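You operate a simulated robot arm through the tools that you are given. There is no shell and no other tool. Be economical: measure what you need, move in short steps, check, and stop when the job is done.

You are at the controls of a simulated robot arm. One attempt, no reset.

Task
The far stop has slipped down: reset it and lay a sound short board on the middle rests.
Fine: its block to the ledge first, stop up, its clamp shut, a block back in; no split, no knot over a block.

Only the result counts: the job must be done as asked and must still hold three seconds after the hand-in. Knocking over, shifting, dropping, spilling or breaking anything else fails it.

Robot
A 7-joint arm with a two-finger parallel gripper on a trunk, on a base that drives. Base frame: it is fixed to the floor where the robot stands at the start and does not move with it; the origin is under the middle of the robot, x ahead of it, y to its left, z up. Readings come in m, rad, newtons and seconds.
With the tool pointing down near the work surface it reaches from about 0.44 to 0.92 m from the robot's upright axis, wherever it stands. Its first joint turns from -2.007 to 2.007 rad. Payload 3.91 kg.
The tool frame sits at the grasp point between the pads (the TCP): z along the fingers, y along the line on which they close. The tips reach 0.03 m beyond it. The gripper opens to 0.11 m. The fingers are 0.02 m wide and 0.01 m thick; the gripper's body (0.048 by 0.112 m) begins 0.055 m behind the TCP.
Orientation is that of the tool frame in the base frame, as a unit quaternion [x, y, z, w]. With the fingers straight down and closing along the base's y, the tool's x points along the base's -x, its y along +y and its z along -z.

Tools
- The arm moves only by the tool move_arm. Its arguments are lists of equal length, an entry for each row: "delta_pos": the shift along the tool's x, y, z in units of 20 mm (1.0 is 20 mm), a list of three; "rotation": the turn, a rotation vector about the tool's x, y, z in units of 6 degrees (1.0 is 6 degrees), a list of three. In form: {"delta_pos": [[dx, dy, dz], ...], "rotation": [[wx, wy, wz], ...]}. A call has 1 to 10 rows; each row shifts and turns the commanded pose from where the row before left it, along the tool's axes as they then stand. "jaw" is the gripper command, from -1 (fully open) to 1 (shut), values between in proportion, set as the call begins (left out, the last holds). A call with a number of a shift or a turn outside -1 to 1 is refused whole. Rows are played at 5 a second. More than 0.05 m and 0.15 rad between two rows, or a gripper value outside its range, and nothing of the call is played. A pose out of reach is approached as far as the arm can. The call stops where the force on the tool passes 90 N (or 10 N more than at its start, if that is more) or the arm is blocked; 0.2 s more then pass. The fingers move at their own pace (about 0.153 m/s each) and stop on an object; they squeeze with about 23 N. The grip force told is the motor's: it shows also when the fingers shut on nothing. Time passes only in rows, and 0.2 s behind the last, so rows that do not move let the fingers close. The reply holds the time, the measured pose of the TCP, the force on the tool along the base axes, the opening and the grip force, in the units named above and with some noise, with the torque about the TCP (base axes, N m) and any sound that the robot's microphone picked up, and new pictures: "pictures" is both (left out), scene, wrist or none.
- Cameras (640 x 400 px; columns grow to the right, rows downward): "scene" is now at [0.229, 0.2229, 1.248]; the picture's right is [-0.01, -1.00, 0.00], its down [-0.38, 0.00, -0.93] and it looks along [0.93, -0.01, -0.38] (base axes); focal length 214 px, centre (320, 200). "wrist" rides on the gripper at [0.072, 0.017, -0.103] in the tool frame; the picture's right is [-0.23, 0.97, 0.00], its down [-0.76, -0.18, -0.62] and it looks along [-0.61, -0.14, 0.78] (tool axes); focal length 222 px, centre (320, 200). There is no depth. A picture from a camera that has moved, and an enlarged one, comes with that camera's place and axes in the base frame and with its lens. The place of the scene camera against the robot may be out by one fixed shift of up to 0.025 m in any direction.
- slide_trunk(by): slides the trunk up (or, below 0, down) by that many m; the arm and the scene camera ride with it, the base frame stays. It gives what a move gives, with no picture.
- steer(legs): drives the robot by 1 to 6 legs, each [ahead, left, turn to the left] in m, m and rad, along the robot's own axes; the way and the turn of a leg run together, so that a leg with both is an arc; at most 1.5 m and 3.142 rad a leg. The arm and the cameras ride along, it lands a little off, and it stops where it bumps. It gives what a move gives, and a new picture of the scene camera.
- pan_tilt(pan, tilt): turns the head with the scene camera to pan (to the left, within 1.396 rad either way) and tilt (down, from -0.506 to 1.204), counted from straight ahead of the robot. It gives what a move gives, and a new picture of the scene camera.
- inspect(camera, box): a new picture of the part [left, top, right, bottom] of that camera's present view, enlarged. The clock stands still meanwhile.
- sign_off(): hands the job in; it is judged then, once.

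Work in short steps. Places have to be worked out from the pictures, the camera data and where the tool is seen: move nearer, look again, correct. Check each grasp and each placing, and mend what went wrong. You have 120 turns and 260 pictures in all, those below and enlarged ones among them. Open the gripper and draw the arm clear of the work before you hand the job in, unless the task says otherwise; then end with one line.

The tools are called after "Call:" as a command line: name --argument value ..., lists and objects as JSON in quotes. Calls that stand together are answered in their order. move_arm: Moves the arm, as the interface text tells. Its arguments: {"type":"object","properties":{"delta_pos":{"type":"array","items":{"type":"array","items":{"type":"number"}}},"rotation":{"type":"array","items":{"type":"array","items":{"type":"number"}}},"jaw":{"type":"number"},"pictures":{"type":"string","enum":["both","scene","wrist","none"]}},"required":["delta_pos","rotation"]} The other tools are called the same way: slide_trunk (by) slides the trunk up or down; steer (legs) drives the base; pan_tilt (pan, tilt) turns the head that bears the scene camera; inspect (camera, box) takes an enlarged picture of a part of a camera's view; sign_off () hands the job in.

At the start:

```text
clock: 0.0
position: [0.6643, -0.0436, 1.3011]
orientation: [0.0, 1.0, 0.0, 0.0]
wrist_force: [0.8, -0.3, 0.9]
torque: [0.0, -0.01, 0.01]
grip_width: 0.1099
grip_force: 0.0
trunk travel left (down, up): [-0.559, 0.431]
robot x, y, heading: [0.0011, 0.0003, -0.0]
head pan, tilt: [-0.005, 0.389]
```

scene: 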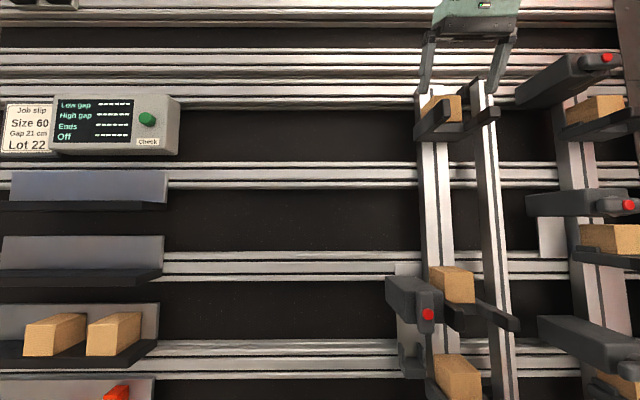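
wrist: 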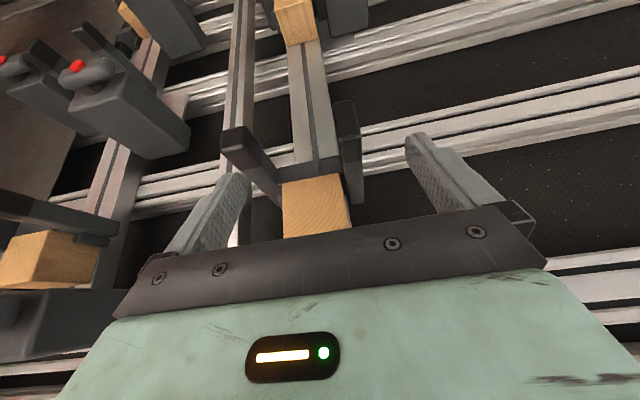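

I'll look around first to understand the layout: the head left, right, up and down.

Call:
pan_tilt --pan -0.7 --tilt 0.4

Call:
pan_tilt --pan 0.7 --tilt 0.4

Call:
pan_tilt --pan 0.0 --tilt 0.9

Call:
pan_tilt --pan 0.0 --tilt -0.3

```text
clock: 1.1
position: [0.6644, -0.0452, 1.3012]
orientation: [0.0, 1.0, 0.0, -0.001]
wrist_force: [0.2, -0.7, -0.2]
torque: [0.04, -0.03, 0.03]
grip_width: 0.11
grip_force: 0.1
trunk travel left (down, up): [-0.559, 0.431]
robot x, y, heading: [-0.0003, -0.0005, 0.002]
head pan, tilt: [-0.7, 0.4]
camera scene: at [0.2072, 0.1638, 1.2471], right [-0.64, -0.77, 0.0], down [-0.3, 0.25, -0.92], along [0.71, -0.59, -0.39], focal length 214 px, centre (320, 200)
```

scene: 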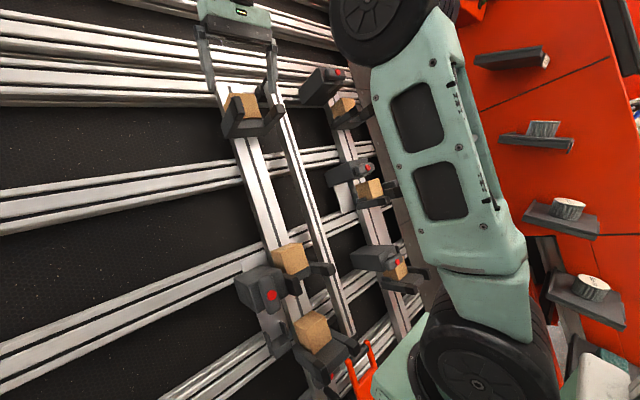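

```text
clock: 2.6
position: [0.6646, -0.044, 1.3016]
orientation: [0.0, 1.0, 0.0, 0.0]
wrist_force: [-0.2, -0.5, 0.1]
torque: [0.02, -0.01, 0.03]
grip_width: 0.1096
grip_force: 0.0
trunk travel left (down, up): [-0.559, 0.431]
robot x, y, heading: [-0.0006, -0.0024, 0.004]
head pan, tilt: [0.7, 0.4]
camera scene: at [0.2072, 0.283, 1.2471], right [0.64, -0.77, 0.0], down [-0.3, -0.25, -0.92], along [0.7, 0.59, -0.39], focal length 214 px, centre (320, 200)
```

scene: 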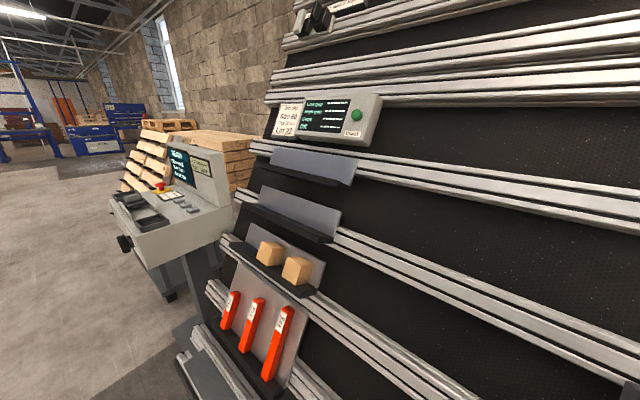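

```text
clock: 3.7
position: [0.6653, -0.0452, 1.3014]
orientation: [0.0, 1.0, -0.001, 0.0]
wrist_force: [-0.2, 0.3, -0.9]
torque: [0.02, 0.0, -0.01]
grip_width: 0.11
grip_force: 0.0
trunk travel left (down, up): [-0.559, 0.431]
robot x, y, heading: [-0.0016, 0.0014, -0.002]
head pan, tilt: [0.0, 0.901]
camera scene: at [0.2118, 0.2234, 1.2041], right [0.0, -1.0, 0.0], down [-0.78, 0.0, -0.62], along [0.62, 0.0, -0.78], focal length 214 px, centre (320, 200)
```

scene: 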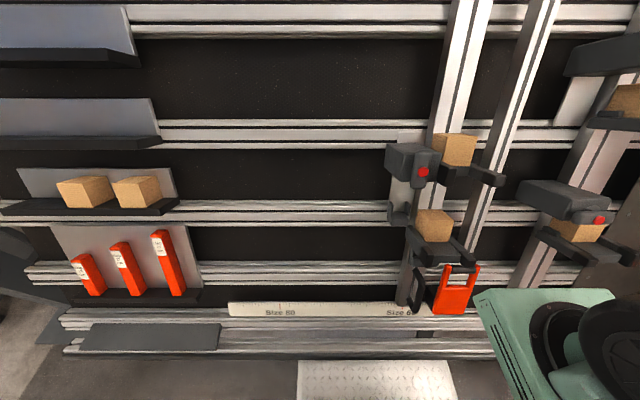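

```text
clock: 5.1
position: [0.6648, -0.0438, 1.301]
orientation: [0.0, 1.0, 0.0, 0.0]
wrist_force: [-0.5, -0.1, -0.3]
torque: [-0.02, 0.0, 0.0]
grip_width: 0.1098
grip_force: 0.1
trunk travel left (down, up): [-0.559, 0.431]
robot x, y, heading: [-0.0002, 0.0004, -0.005]
head pan, tilt: [0.0, -0.3]
camera scene: at [0.2149, 0.2234, 1.3095], right [0.0, -1.0, 0.0], down [0.29, 0.0, -0.96], along [0.96, 0.0, 0.29], focal length 214 px, centre (320, 200)
```

scene: 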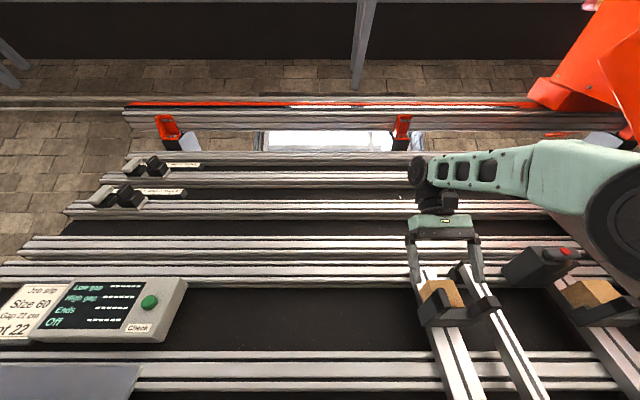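

A leaning frame-press wall with a job slip, readout, console, spare blocks and boards. I'll read the details.

Call:
inspect --camera "scene" --box '[0, 260, 200, 400]'

Call:
inspect --camera "scene" --box '[80, 90, 440, 280]'

Call:
pan_tilt --pan 1.1 --tilt 0.4

Call:
inspect --camera "scene" --box '[200, 130, 520, 330]'

Call:
pan_tilt --pan -0.2 --tilt 0.75

Call:
inspect --camera "scene" --box '[270, 0, 640, 320]'

```text
2.86 times, centred on (100, 330) of scene
camera zoom: at [0.2149, 0.2234, 1.3095], right [0.0, -1.0, 0.0], down [0.29, 0.0, -0.96], along [0.96, 0.0, 0.29], focal length 613 px, centre (949, -171)
```

zoom: 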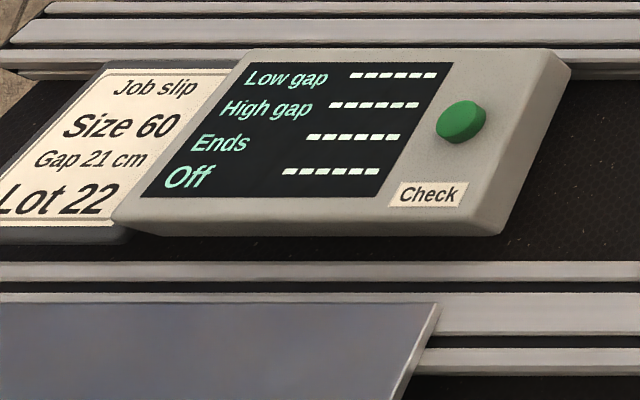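

```text
1.78 times, centred on (260, 185) of scene
camera zoom: at [0.2149, 0.2234, 1.3095], right [0.0, -1.0, 0.0], down [0.29, 0.0, -0.96], along [0.96, 0.0, 0.29], focal length 381 px, centre (427, 227)
```

zoom: 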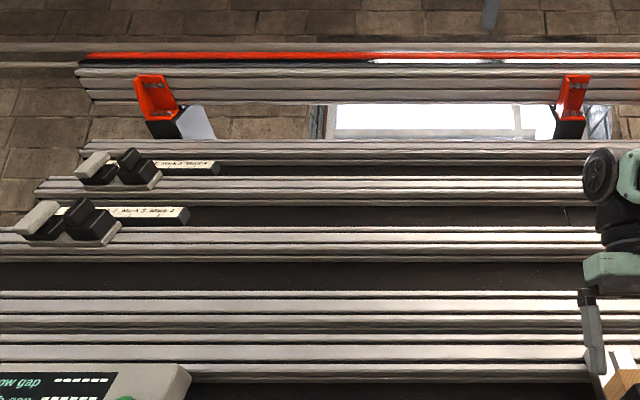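

```text
clock: 6.4
position: [0.6648, -0.0441, 1.3018]
orientation: [0.0, 1.0, 0.0, 0.0]
wrist_force: [0.0, 0.4, -0.2]
torque: [-0.01, 0.0, 0.01]
grip_width: 0.11
grip_force: 0.1
trunk travel left (down, up): [-0.559, 0.431]
robot x, y, heading: [0.0006, -0.0002, 0.003]
head pan, tilt: [1.1, 0.4]
camera scene: at [0.1784, 0.3059, 1.2471], right [0.89, -0.45, 0.0], down [-0.18, -0.35, -0.92], along [0.42, 0.82, -0.39], focal length 214 px, centre (320, 200)
```

scene: 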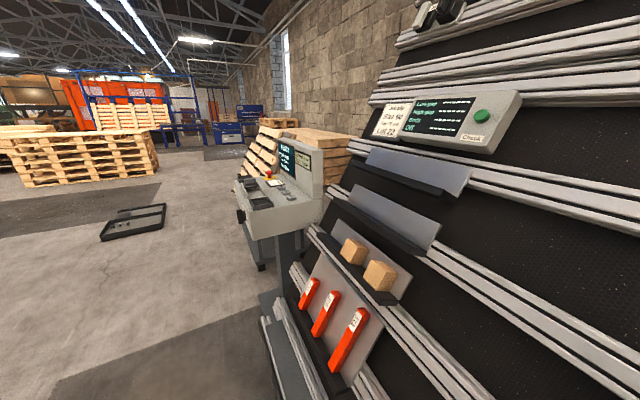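

```text
2.00 times, centred on (360, 230) of scene
camera zoom: at [0.1784, 0.3059, 1.2471], right [0.89, -0.45, 0.0], down [-0.18, -0.35, -0.92], along [0.42, 0.82, -0.39], focal length 429 px, centre (240, 140)
```

zoom: 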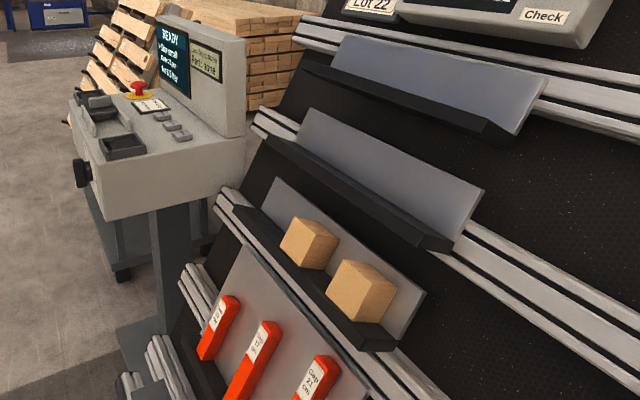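

```text
clock: 7.9
position: [0.6657, -0.0442, 1.3007]
orientation: [0.0, 1.0, 0.001, 0.001]
wrist_force: [0.2, 0.1, 0.3]
torque: [0.01, 0.0, -0.01]
grip_width: 0.1101
grip_force: 0.1
trunk travel left (down, up): [-0.559, 0.431]
robot x, y, heading: [-0.0001, -0.0, 0.002]
head pan, tilt: [-0.201, 0.75]
camera scene: at [0.2175, 0.2069, 1.216], right [-0.2, -0.98, 0.0], down [-0.67, 0.14, -0.73], along [0.72, -0.15, -0.68], focal length 214 px, centre (320, 200)
```

scene: 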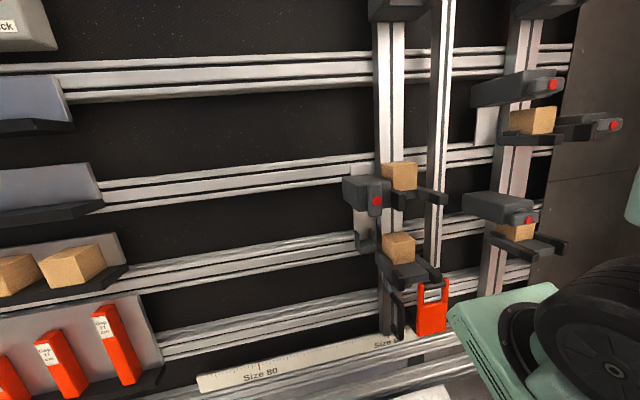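

```text
1.25 times, centred on (455, 160) of scene
camera zoom: at [0.2175, 0.2069, 1.216], right [-0.2, -0.98, 0.0], down [-0.67, 0.14, -0.73], along [0.72, -0.15, -0.68], focal length 268 px, centre (151, 250)
```

zoom: 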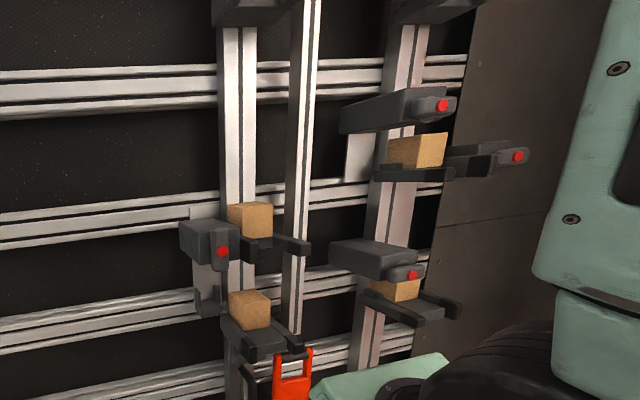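

The right column and whatever lies to the right matter. I'll look further right and down.

Call:
pan_tilt --pan -1.35 --tilt 0.4

Call:
pan_tilt --pan -1.1 --tilt 1.0

Call:
pan_tilt --pan 1.35 --tilt 0.8

Call:
pan_tilt --pan 0.5 --tilt 0.8

Call:
inspect --camera "wrist" --box '[0, 0, 400, 250]'

```text
clock: 9.2
position: [0.6649, -0.0439, 1.3011]
orientation: [0.0, 1.0, 0.0, 0.0]
wrist_force: [-0.1, -0.2, 0.0]
torque: [-0.02, -0.01, -0.01]
grip_width: 0.1102
grip_force: 0.1
trunk travel left (down, up): [-0.559, 0.431]
robot x, y, heading: [0.0014, 0.0013, -0.0]
head pan, tilt: [-1.349, 0.4]
camera scene: at [0.1567, 0.133, 1.247], right [-0.98, -0.22, 0.0], down [-0.09, 0.38, -0.92], along [0.2, -0.9, -0.39], focal length 214 px, centre (320, 200)
```

scene: 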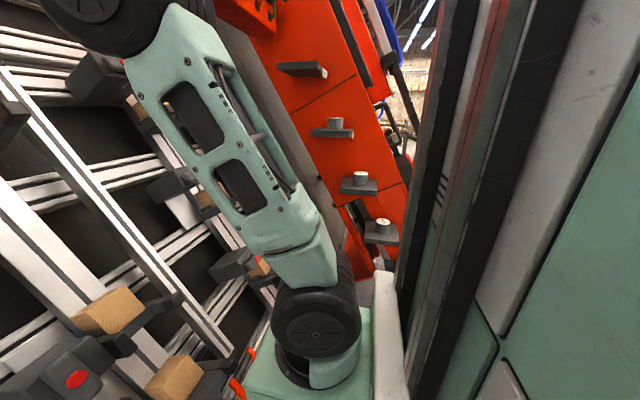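

```text
clock: 10.2
position: [0.6645, -0.0445, 1.3023]
orientation: [0.0, 1.0, 0.0, 0.0]
wrist_force: [1.2, -0.5, -0.2]
torque: [-0.02, -0.02, 0.04]
grip_width: 0.11
grip_force: 0.1
trunk travel left (down, up): [-0.559, 0.431]
robot x, y, heading: [-0.0017, -0.0023, -0.0]
head pan, tilt: [-1.1, 1.0]
camera scene: at [0.1679, 0.1612, 1.1969], right [-0.89, -0.45, 0.0], down [-0.38, 0.75, -0.54], along [0.25, -0.48, -0.84], focal length 214 px, centre (320, 200)
```

scene: 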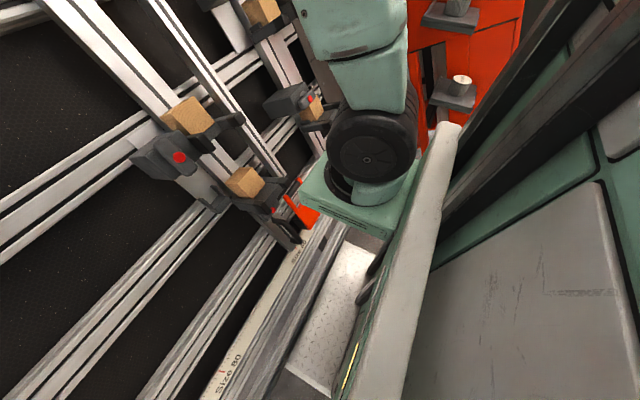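

```text
clock: 12.5
position: [0.6653, -0.0431, 1.3022]
orientation: [0.0, 1.0, 0.0, -0.001]
wrist_force: [-0.8, 0.6, -0.4]
torque: [0.0, -0.01, -0.01]
grip_width: 0.1102
grip_force: 0.1
trunk travel left (down, up): [-0.559, 0.431]
robot x, y, heading: [-0.0006, 0.0017, 0.005]
head pan, tilt: [1.349, 0.799]
camera scene: at [0.154, 0.3021, 1.212], right [0.98, -0.22, 0.0], down [-0.16, -0.7, -0.7], along [0.15, 0.68, -0.72], focal length 214 px, centre (320, 200)
```

scene: 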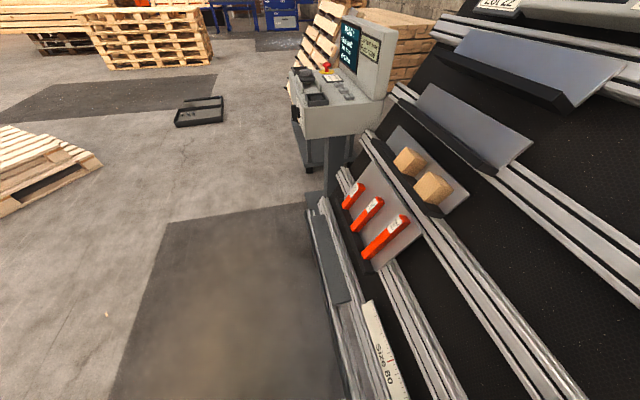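

```text
clock: 13.6
position: [0.6653, -0.0431, 1.3014]
orientation: [0.0, 1.0, 0.0, 0.0]
wrist_force: [-0.5, -0.5, -0.3]
torque: [0.0, 0.0, -0.04]
grip_width: 0.1102
grip_force: 0.0
trunk travel left (down, up): [-0.559, 0.431]
robot x, y, heading: [0.0005, 0.0029, 0.0]
head pan, tilt: [0.499, 0.799]
camera scene: at [0.2071, 0.262, 1.212], right [0.48, -0.88, 0.0], down [-0.63, -0.34, -0.7], along [0.61, 0.33, -0.72], focal length 214 px, centre (320, 200)
```

scene: 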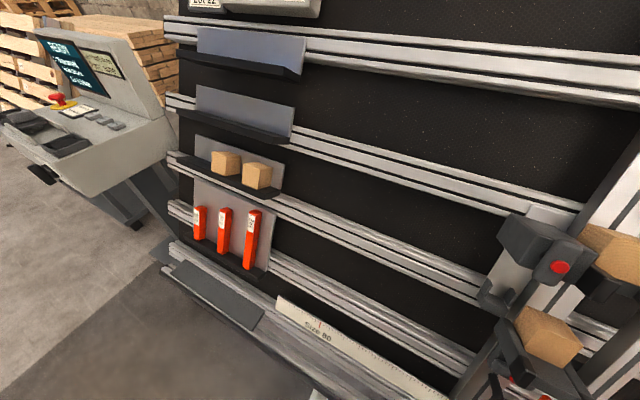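

```text
1.60 times, centred on (200, 125) of wrist
camera zoom: at [0.5936, -0.0276, 1.4049], right [0.23, 0.97, 0.0], down [0.76, -0.18, 0.62], along [0.61, -0.14, -0.78], focal length 355 px, centre (512, 320)
```

zoom: 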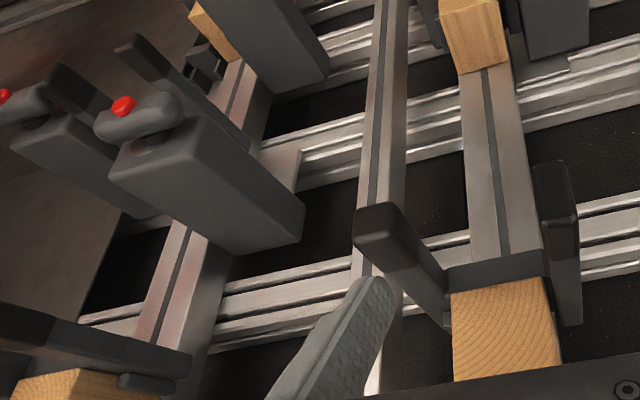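

No boards are seen yet. I'll back away straight and then look over the whole scene, then turn around.

Call:
steer --legs '[[-0.5, 0, 0]]'

Call:
pan_tilt --pan -0.5 --tilt 0.45

Call:
pan_tilt --pan -1.39 --tilt 0.45

```text
clock: 16.6
position: [0.166, -0.0439, 1.3011]
orientation: [-0.001, 1.0, -0.001, 0.0]
wrist_force: [-0.1, -0.1, 0.4]
torque: [0.05, 0.02, -0.01]
grip_width: 0.1103
grip_force: 0.0
trunk travel left (down, up): [-0.559, 0.431]
robot x, y, heading: [-0.5033, 0.0027, 0.004]
head pan, tilt: [0.499, 0.799]
camera scene: at [-0.2928, 0.2619, 1.212], right [0.48, -0.88, 0.0], down [-0.63, -0.34, -0.7], along [0.61, 0.33, -0.72], focal length 214 px, centre (320, 200)
```

scene: 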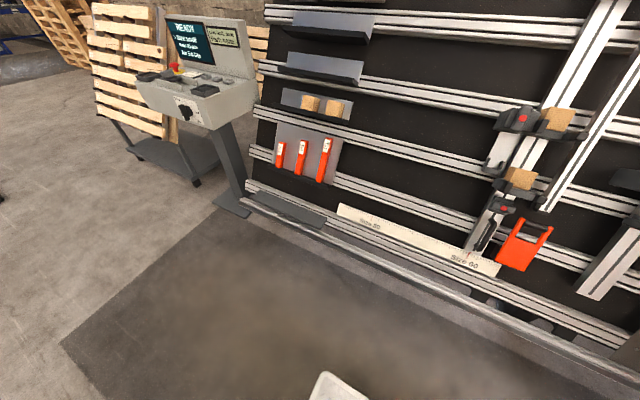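

```text
clock: 17.8
position: [0.165, -0.0445, 1.3015]
orientation: [0.0, 1.0, 0.0, 0.001]
wrist_force: [-0.7, 0.7, -0.2]
torque: [-0.02, 0.01, -0.03]
grip_width: 0.11
grip_force: 0.0
trunk travel left (down, up): [-0.559, 0.431]
robot x, y, heading: [-0.4973, -0.0005, -0.002]
head pan, tilt: [-0.499, 0.45]
camera scene: at [-0.2828, 0.1794, 1.2424], right [-0.48, -0.88, 0.0], down [-0.38, 0.21, -0.9], along [0.79, -0.43, -0.44], focal length 214 px, centre (320, 200)
```

scene: 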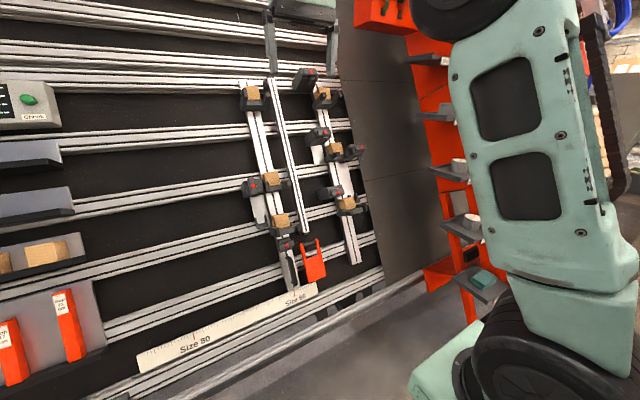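

```text
clock: 19.0
position: [0.1659, -0.0435, 1.3027]
orientation: [0.0, 1.0, 0.001, 0.0]
wrist_force: [0.6, -0.6, -0.9]
torque: [0.0, 0.01, -0.01]
grip_width: 0.1103
grip_force: 0.1
trunk travel left (down, up): [-0.559, 0.431]
robot x, y, heading: [-0.5015, -0.0023, 0.001]
head pan, tilt: [-1.389, 0.45]
camera scene: at [-0.3468, 0.1329, 1.2424], right [-0.98, -0.18, 0.0], down [-0.08, 0.43, -0.9], along [0.16, -0.89, -0.44], focal length 214 px, centre (320, 200)
```

scene: 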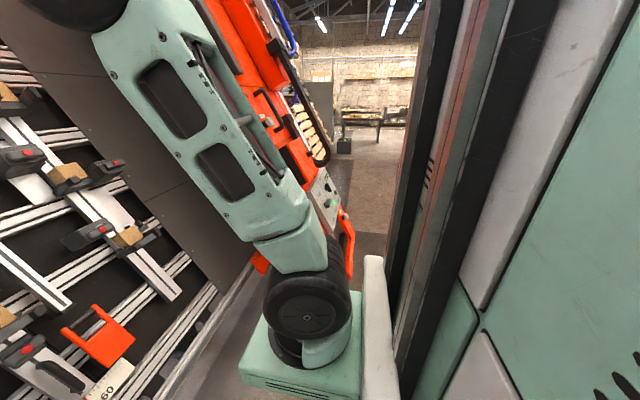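

Room is clear; I'll turn left in place to see the sides and rear.

Call:
pan_tilt --pan 0.0 --tilt 0.45

Call:
steer --legs '[[0, 0, 1.57]]'

Call:
steer --legs '[[0, 0, 1.57]]'

Call:
pan_tilt --pan 0.9 --tilt 0.45

```text
clock: 20.6
position: [0.1658, -0.0439, 1.3025]
orientation: [0.0, 1.0, -0.001, 0.0]
wrist_force: [-0.3, -0.4, -0.2]
torque: [0.02, -0.01, -0.03]
grip_width: 0.1097
grip_force: 0.1
trunk travel left (down, up): [-0.559, 0.431]
robot x, y, heading: [-0.4983, -0.0045, -0.003]
head pan, tilt: [0.0, 0.45]
camera scene: at [-0.2717, 0.2233, 1.2424], right [0.0, -1.0, 0.0], down [-0.44, 0.0, -0.9], along [0.9, 0.0, -0.44], focal length 214 px, centre (320, 200)
```

scene: 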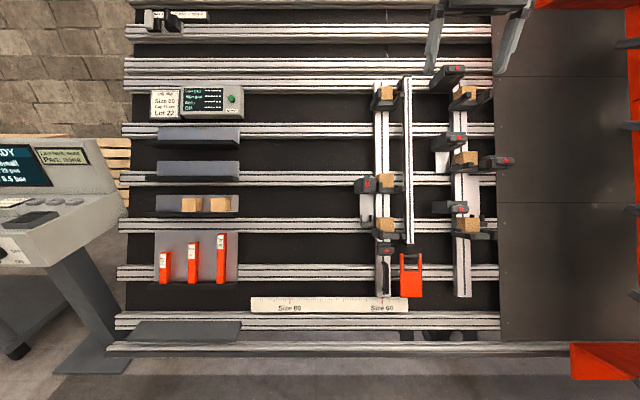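

```text
clock: 24.8
position: [-0.4498, 0.6638, 1.302]
orientation: [-0.704, 0.71, 0.0, 0.0]
wrist_force: [0.4, 0.0, -0.3]
torque: [0.0, 0.02, 0.01]
grip_width: 0.11
grip_force: 0.1
trunk travel left (down, up): [-0.559, 0.431]
robot x, y, heading: [-0.4994, -0.0001, 1.565]
head pan, tilt: [0.0, 0.45]
camera scene: at [-0.7079, 0.2542, 1.2424], right [1.0, -0.01, 0.0], down [0.0, -0.44, -0.9], along [0.01, 0.9, -0.44], focal length 214 px, centre (320, 200)
```

scene: 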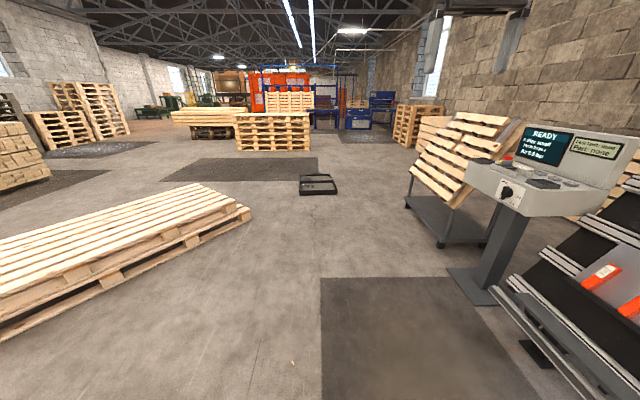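

```text
clock: 29.0
position: [-1.1653, 0.0449, 1.3018]
orientation: [1.0, -0.001, 0.0, 0.0]
wrist_force: [-0.4, -0.7, 0.1]
torque: [-0.02, 0.01, 0.0]
grip_width: 0.1102
grip_force: 0.0
trunk travel left (down, up): [-0.559, 0.431]
robot x, y, heading: [-0.5044, -0.0009, 3.141]
head pan, tilt: [0.0, 0.45]
camera scene: at [-0.7398, -0.1864, 1.2424], right [0.0, 1.0, 0.0], down [0.44, 0.0, -0.9], along [-0.9, 0.0, -0.44], focal length 214 px, centre (320, 200)
```

scene: 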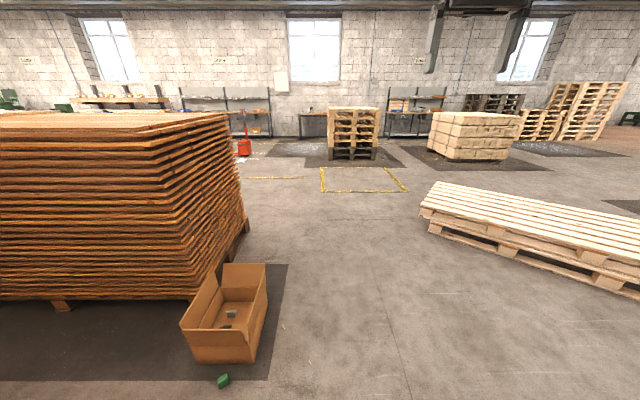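

```text
clock: 30.2
position: [-1.1646, 0.0444, 1.3013]
orientation: [1.0, 0.0, 0.0, -0.001]
wrist_force: [-0.1, 0.8, -0.4]
torque: [0.02, 0.0, -0.05]
grip_width: 0.1102
grip_force: 0.1
trunk travel left (down, up): [-0.559, 0.431]
robot x, y, heading: [-0.5004, -0.0015, 3.145]
head pan, tilt: [0.901, 0.45]
camera scene: at [-0.7052, -0.2585, 1.2424], right [-0.78, 0.62, 0.0], down [0.27, 0.34, -0.9], along [-0.56, -0.7, -0.44], focal length 214 px, centre (320, 200)
```

scene: 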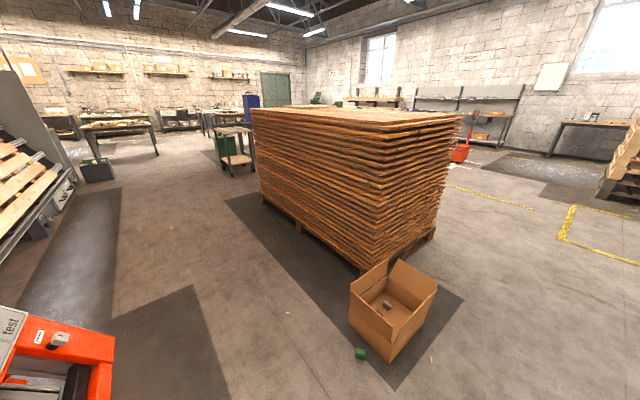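

Another leaning rack with pale boards is visible toward −y. I'll turn to look that way.

Call:
steer --legs '[[0, 0, 1.57]]'

Call:
pan_tilt --pan 0.5 --tilt 0.45

Call:
inspect --camera "scene" --box '[120, 0, 440, 200]'

```text
clock: 34.4
position: [-0.552, -0.6648, 1.3016]
orientation: [0.711, 0.703, 0.0, 0.0]
wrist_force: [0.4, -0.3, 1.1]
torque: [0.02, 0.03, -0.01]
grip_width: 0.1099
grip_force: 0.0
trunk travel left (down, up): [-0.559, 0.431]
robot x, y, heading: [-0.5007, -0.0023, -1.582]
head pan, tilt: [0.901, 0.45]
camera scene: at [-0.2307, -0.1843, 1.2424], right [-0.63, -0.78, 0.0], down [-0.34, 0.27, -0.9], along [0.7, -0.57, -0.44], focal length 214 px, centre (320, 200)
```

scene: 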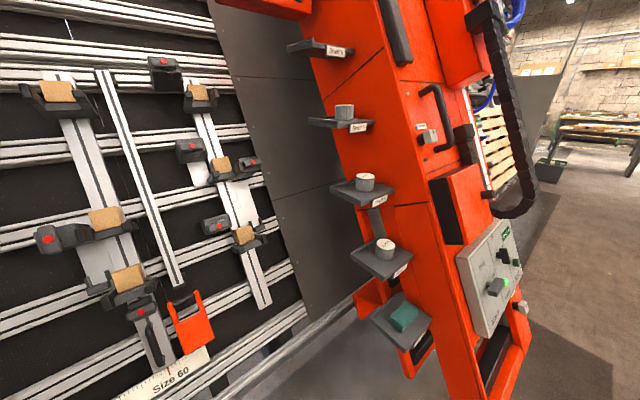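

```text
clock: 35.3
position: [-0.5509, -0.6655, 1.3024]
orientation: [0.712, 0.703, 0.001, 0.001]
wrist_force: [0.1, 0.5, -0.3]
torque: [-0.03, 0.0, -0.02]
grip_width: 0.11
grip_force: 0.0
trunk travel left (down, up): [-0.559, 0.431]
robot x, y, heading: [-0.5003, -0.0035, -1.585]
head pan, tilt: [0.499, 0.45]
camera scene: at [-0.2589, -0.2075, 1.2424], right [-0.88, -0.47, 0.0], down [-0.2, 0.38, -0.9], along [0.42, -0.8, -0.44], focal length 214 px, centre (320, 200)
```

scene: 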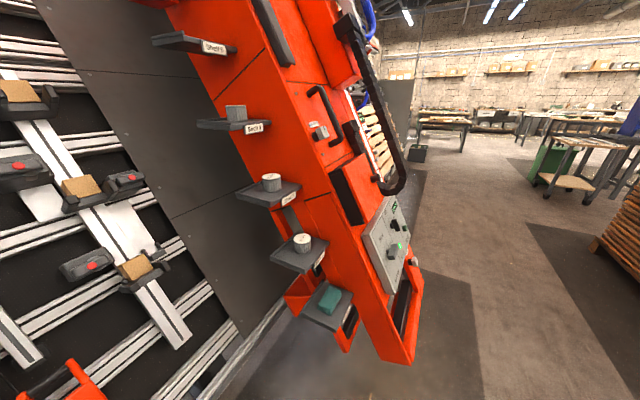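

```text
2.00 times, centred on (280, 100) of scene
camera zoom: at [-0.2589, -0.2075, 1.2424], right [-0.88, -0.47, 0.0], down [-0.2, 0.38, -0.9], along [0.42, -0.8, -0.44], focal length 429 px, centre (400, 400)
```

zoom: 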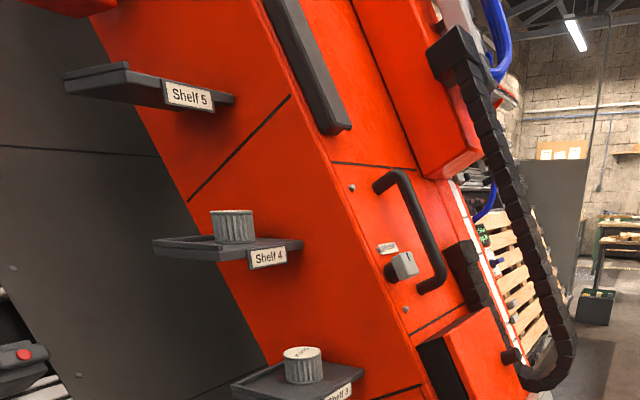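

Boards still unfound; I'll shift away from the panel and pass the red gantry to look beyond it.

Call:
steer --legs '[[0, -0.3, 0], [0.7, 0, 0]]'

Call:
pan_tilt --pan 1.0 --tilt 0.6

Call:
pan_tilt --pan 0.3 --tilt 0.5

```text
clock: 40.8
position: [-0.8525, -1.361, 1.3016]
orientation: [0.71, 0.704, 0.0, 0.001]
wrist_force: [0.7, -0.2, 0.3]
torque: [-0.02, -0.04, 0.0]
grip_width: 0.1097
grip_force: 0.1
trunk travel left (down, up): [-0.559, 0.431]
robot x, y, heading: [-0.8041, -0.6945, -1.579]
head pan, tilt: [0.499, 0.45]
camera scene: at [-0.5629, -0.9024, 1.2424], right [-0.88, -0.47, 0.0], down [-0.21, 0.38, -0.9], along [0.43, -0.79, -0.44], focal length 214 px, centre (320, 200)
```

scene: 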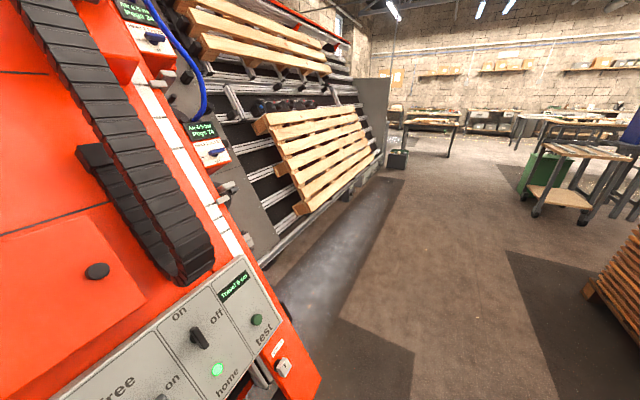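

```text
clock: 41.7
position: [-0.853, -1.3607, 1.302]
orientation: [0.71, 0.705, 0.001, 0.0]
wrist_force: [-0.7, 0.6, -0.7]
torque: [-0.02, 0.0, 0.01]
grip_width: 0.11
grip_force: 0.0
trunk travel left (down, up): [-0.559, 0.431]
robot x, y, heading: [-0.8044, -0.6922, -1.578]
head pan, tilt: [1.0, 0.6]
camera scene: at [-0.5323, -0.8697, 1.2289], right [-0.55, -0.84, 0.0], down [-0.47, 0.31, -0.83], along [0.69, -0.45, -0.56], focal length 214 px, centre (320, 200)
```

scene: 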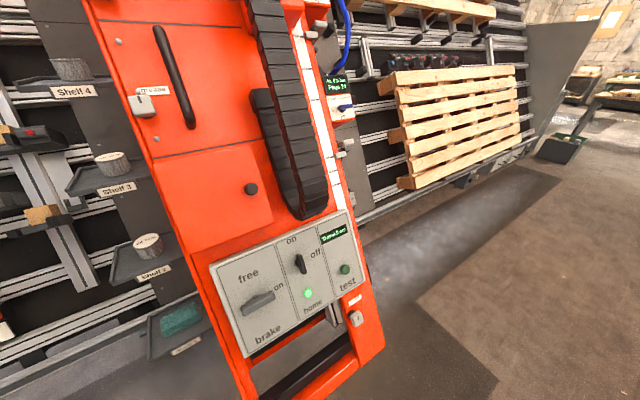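

```text
clock: 42.8
position: [-0.8525, -1.3611, 1.3016]
orientation: [0.709, 0.705, 0.001, 0.001]
wrist_force: [0.8, -0.7, -0.1]
torque: [0.0, -0.03, -0.03]
grip_width: 0.1098
grip_force: 0.1
trunk travel left (down, up): [-0.559, 0.431]
robot x, y, heading: [-0.8072, -0.6962, -1.58]
head pan, tilt: [0.3, 0.499]
camera scene: at [-0.5799, -0.9085, 1.2379], right [-0.96, -0.29, 0.0], down [-0.14, 0.46, -0.88], along [0.26, -0.84, -0.48], focal length 214 px, centre (320, 200)
```

scene: 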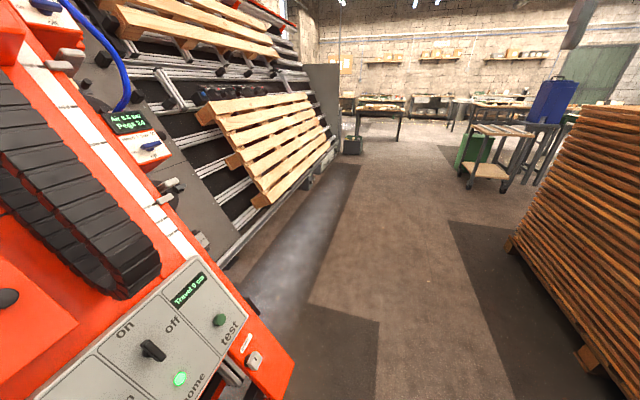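

I'll zoom in on the trolleys ahead to see whether they hold loose boards.

Call:
inspect --camera "scene" --box '[340, 60, 600, 220]'

Call:
pan_tilt --pan -0.6 --tilt 0.4

```text
2.46 times, centred on (470, 140) of scene
camera zoom: at [-0.5799, -0.9085, 1.2379], right [-0.96, -0.29, 0.0], down [-0.14, 0.46, -0.88], along [0.26, -0.84, -0.48], focal length 528 px, centre (-49, 348)
```

zoom: 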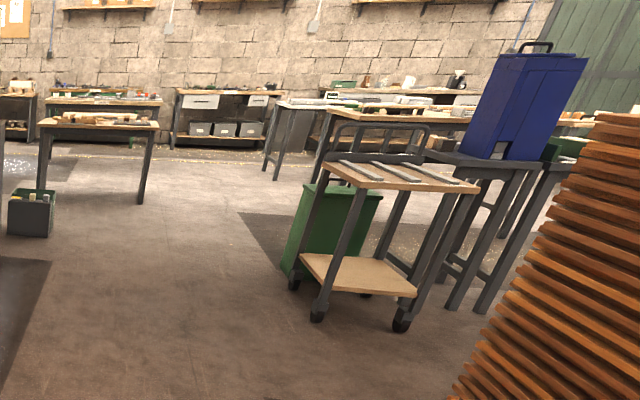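

```text
clock: 44.0
position: [-0.8518, -1.3615, 1.3007]
orientation: [0.71, 0.705, 0.0, 0.0]
wrist_force: [0.2, 0.6, -0.5]
torque: [-0.01, 0.0, 0.0]
grip_width: 0.1098
grip_force: 0.0
trunk travel left (down, up): [-0.559, 0.431]
robot x, y, heading: [-0.8056, -0.6986, -1.577]
head pan, tilt: [-0.6, 0.4]
camera scene: at [-0.6591, -0.8975, 1.2471], right [-0.82, 0.57, 0.0], down [0.22, 0.32, -0.92], along [-0.52, -0.76, -0.39], focal length 214 px, centre (320, 200)
```

scene: 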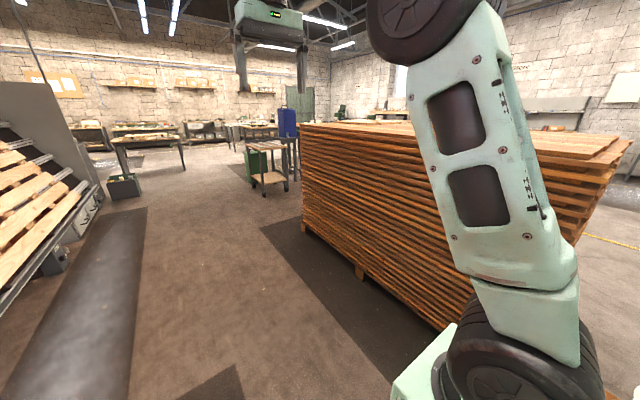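

A trolley at about (−1.6, −3.4), top at work height, has three strips on it — candidate boards. I'll drive toward it.

Call:
steer --legs '[[1.5, 0, 0]]'

Call:
pan_tilt --pan -0.4 --tilt 0.5

Call:
inspect --camera "scene" --box '[160, 100, 480, 300]'

```text
clock: 51.4
position: [-0.8793, -2.8554, 1.302]
orientation: [0.715, 0.699, 0.0, -0.001]
wrist_force: [0.7, 0.7, 0.3]
torque: [-0.03, 0.0, 0.0]
grip_width: 0.11
grip_force: 0.0
trunk travel left (down, up): [-0.559, 0.431]
robot x, y, heading: [-0.8233, -2.1894, -1.597]
head pan, tilt: [-0.6, 0.4]
camera scene: at [-0.6807, -2.3937, 1.2471], right [-0.81, 0.58, 0.0], down [0.23, 0.32, -0.92], along [-0.53, -0.75, -0.39], focal length 214 px, centre (320, 200)
```

scene: 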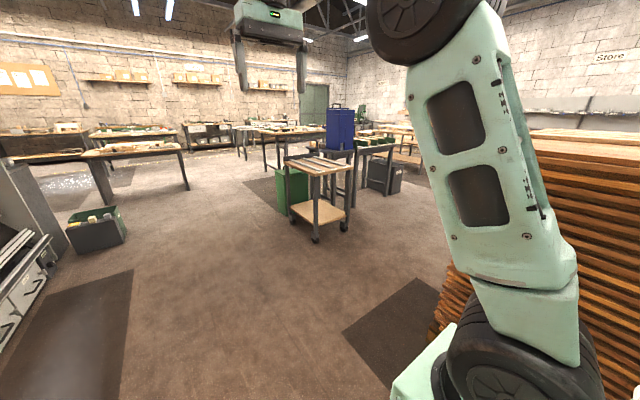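

```text
clock: 52.1
position: [-0.8805, -2.8544, 1.3014]
orientation: [0.713, 0.701, 0.0, 0.0]
wrist_force: [1.0, -0.4, -0.5]
torque: [0.01, -0.01, -0.02]
grip_width: 0.1101
grip_force: 0.0
trunk travel left (down, up): [-0.559, 0.431]
robot x, y, heading: [-0.8253, -2.1939, -1.587]
head pan, tilt: [-0.4, 0.499]
camera scene: at [-0.6639, -2.4014, 1.238], right [-0.91, 0.41, 0.0], down [0.19, 0.44, -0.88], along [-0.36, -0.8, -0.48], focal length 214 px, centre (320, 200)
```

scene: 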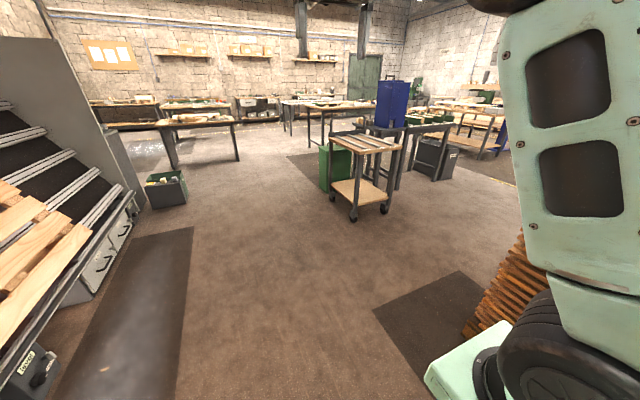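

```text
2.00 times, centred on (320, 200) of scene
camera zoom: at [-0.6639, -2.4014, 1.238], right [-0.91, 0.41, 0.0], down [0.19, 0.44, -0.88], along [-0.36, -0.8, -0.48], focal length 429 px, centre (320, 200)
```

zoom: 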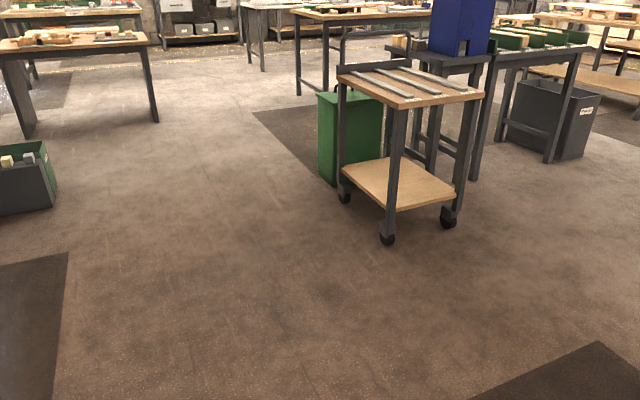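

The trolley's strips look like metal. I'll zoom on the tables beyond before driving further.

Call:
inspect --camera "scene" --box '[290, 60, 510, 200]'

Call:
inspect --camera "scene" --box '[80, 70, 300, 210]'

Call:
pan_tilt --pan -1.1 --tilt 0.3

Call:
pan_tilt --pan 0.8 --tilt 0.3

```text
2.86 times, centred on (400, 130) of scene
camera zoom: at [-0.6639, -2.4014, 1.238], right [-0.91, 0.41, 0.0], down [0.19, 0.44, -0.88], along [-0.36, -0.8, -0.48], focal length 613 px, centre (91, 400)
```

zoom: 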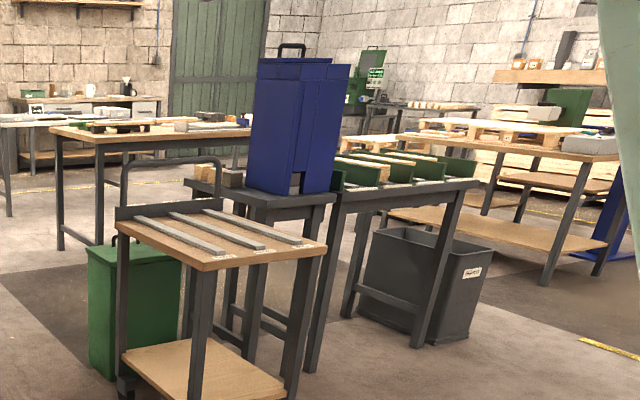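

```text
2.86 times, centred on (190, 140) of scene
camera zoom: at [-0.6639, -2.4014, 1.238], right [-0.91, 0.41, 0.0], down [0.19, 0.44, -0.88], along [-0.36, -0.8, -0.48], focal length 613 px, centre (691, 371)
```

zoom: 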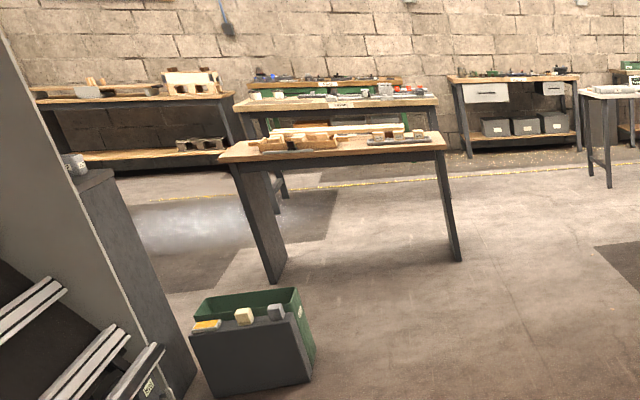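

```text
clock: 53.1
position: [-0.8794, -2.8563, 1.3022]
orientation: [0.714, 0.7, 0.0, 0.0]
wrist_force: [0.0, -0.4, -0.3]
torque: [0.0, 0.01, -0.02]
grip_width: 0.1097
grip_force: 0.1
trunk travel left (down, up): [-0.559, 0.431]
robot x, y, heading: [-0.8198, -2.1903, -1.591]
head pan, tilt: [-1.1, 0.3]
camera scene: at [-0.7108, -2.3591, 1.2563], right [-0.44, 0.9, 0.0], down [0.27, 0.13, -0.96], along [-0.86, -0.42, -0.3], focal length 214 px, centre (320, 200)
```

scene: 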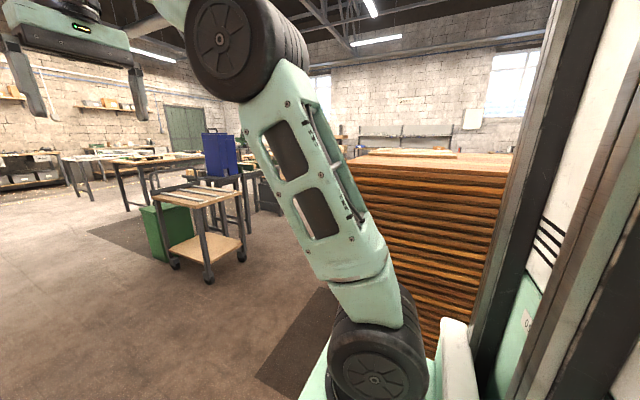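

```text
clock: 55.0
position: [-0.8797, -2.8558, 1.3008]
orientation: [0.714, 0.7, 0.0, 0.0]
wrist_force: [-0.7, -0.6, -0.2]
torque: [0.01, 0.01, -0.04]
grip_width: 0.11
grip_force: 0.0
trunk travel left (down, up): [-0.559, 0.431]
robot x, y, heading: [-0.8235, -2.1897, -1.589]
head pan, tilt: [0.799, 0.3]
camera scene: at [-0.5612, -2.3846, 1.2563], right [-0.71, -0.7, 0.0], down [-0.21, 0.21, -0.96], along [0.67, -0.68, -0.3], focal length 214 px, centre (320, 200)
```

scene: 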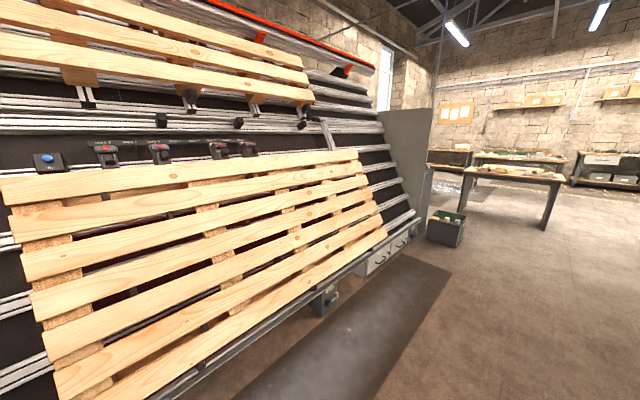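

A bench beyond the trolley has green trays with pale planks, a blue holder and a labelled bin — probably the board supply. I'll drive closer and look.

Call:
steer --legs '[[0.8, 0, 0], [0, 0, -0.8]]'

Call:
pan_tilt --pan -0.1 --tilt 0.35

Call:
inspect --camera "scene" --box '[240, 80, 560, 280]'

```text
clock: 61.3
position: [-1.3509, -3.4069, 1.3012]
orientation: [0.929, 0.37, 0.0, 0.0]
wrist_force: [-0.4, 0.8, -0.3]
torque: [0.01, -0.01, 0.01]
grip_width: 0.11
grip_force: 0.1
trunk travel left (down, up): [-0.559, 0.431]
robot x, y, heading: [-0.8349, -2.9832, -2.385]
head pan, tilt: [0.799, 0.3]
camera scene: at [-0.8071, -3.3023, 1.2563], right [-1.0, 0.01, 0.0], down [0.0, 0.3, -0.96], along [-0.01, -0.96, -0.3], focal length 214 px, centre (320, 200)
```

scene: 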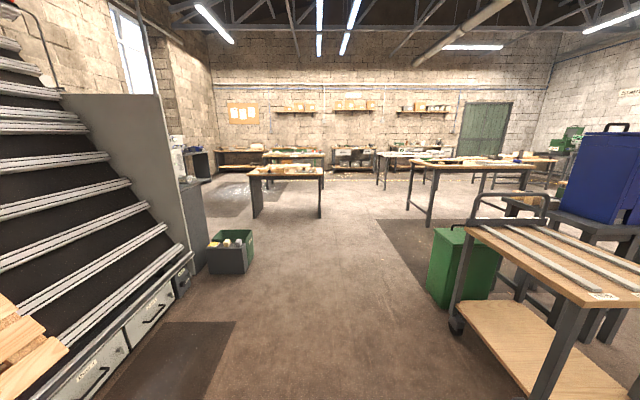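

```text
clock: 62.5
position: [-1.3517, -3.4064, 1.3017]
orientation: [0.929, 0.371, 0.0, 0.0]
wrist_force: [-0.1, 0.1, -0.2]
torque: [0.0, -0.03, 0.05]
grip_width: 0.1102
grip_force: 0.1
trunk travel left (down, up): [-0.559, 0.431]
robot x, y, heading: [-0.8382, -2.9828, -2.38]
head pan, tilt: [-0.099, 0.351]
camera scene: at [-0.8795, -3.2661, 1.2516], right [-0.61, 0.79, 0.0], down [0.27, 0.21, -0.94], along [-0.74, -0.58, -0.34], focal length 214 px, centre (320, 200)
```

scene: 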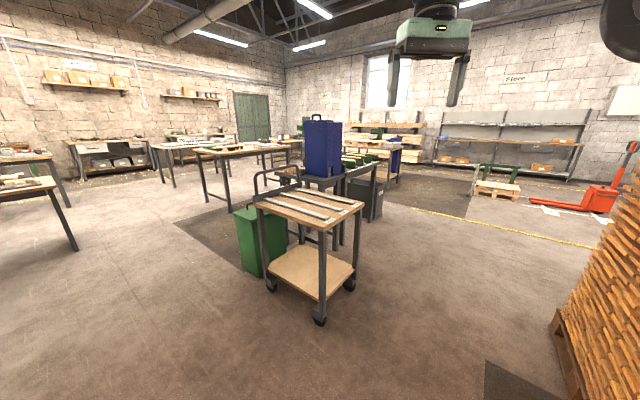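

```text
2.00 times, centred on (400, 180) of scene
camera zoom: at [-0.8795, -3.2661, 1.2516], right [-0.61, 0.79, 0.0], down [0.27, 0.21, -0.94], along [-0.74, -0.58, -0.34], focal length 429 px, centre (160, 240)
```

zoom: 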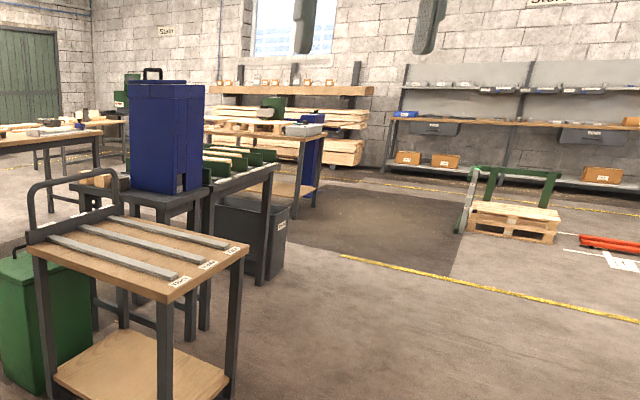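

I'll raise the trunk for a higher view of the bench.

Call:
slide_trunk --by 0.42

Call:
inspect --camera "scene" --box '[240, 180, 440, 305]'

Call:
inspect --camera "scene" --box '[120, 150, 320, 275]'

```text
refused: 0.42 is not a number from -0.4 to 0.4
```

```text
3.20 times, centred on (340, 242) of scene
camera zoom: at [-0.8795, -3.2661, 1.2516], right [-0.61, 0.79, 0.0], down [0.27, 0.21, -0.94], along [-0.74, -0.58, -0.34], focal length 686 px, centre (256, 64)
```

zoom: 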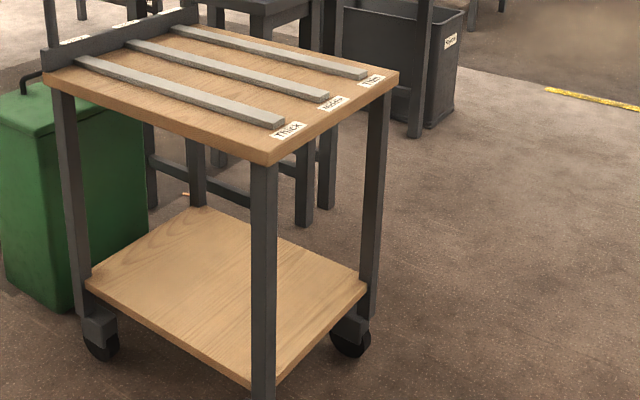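

```text
3.20 times, centred on (220, 212) of scene
camera zoom: at [-0.8795, -3.2661, 1.2516], right [-0.61, 0.79, 0.0], down [0.27, 0.21, -0.94], along [-0.74, -0.58, -0.34], focal length 686 px, centre (640, 160)
```

zoom: 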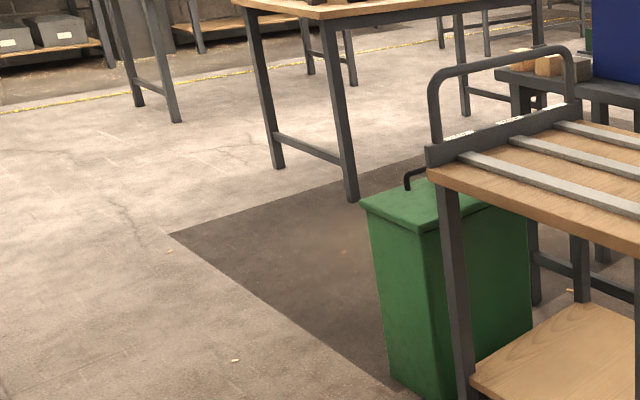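

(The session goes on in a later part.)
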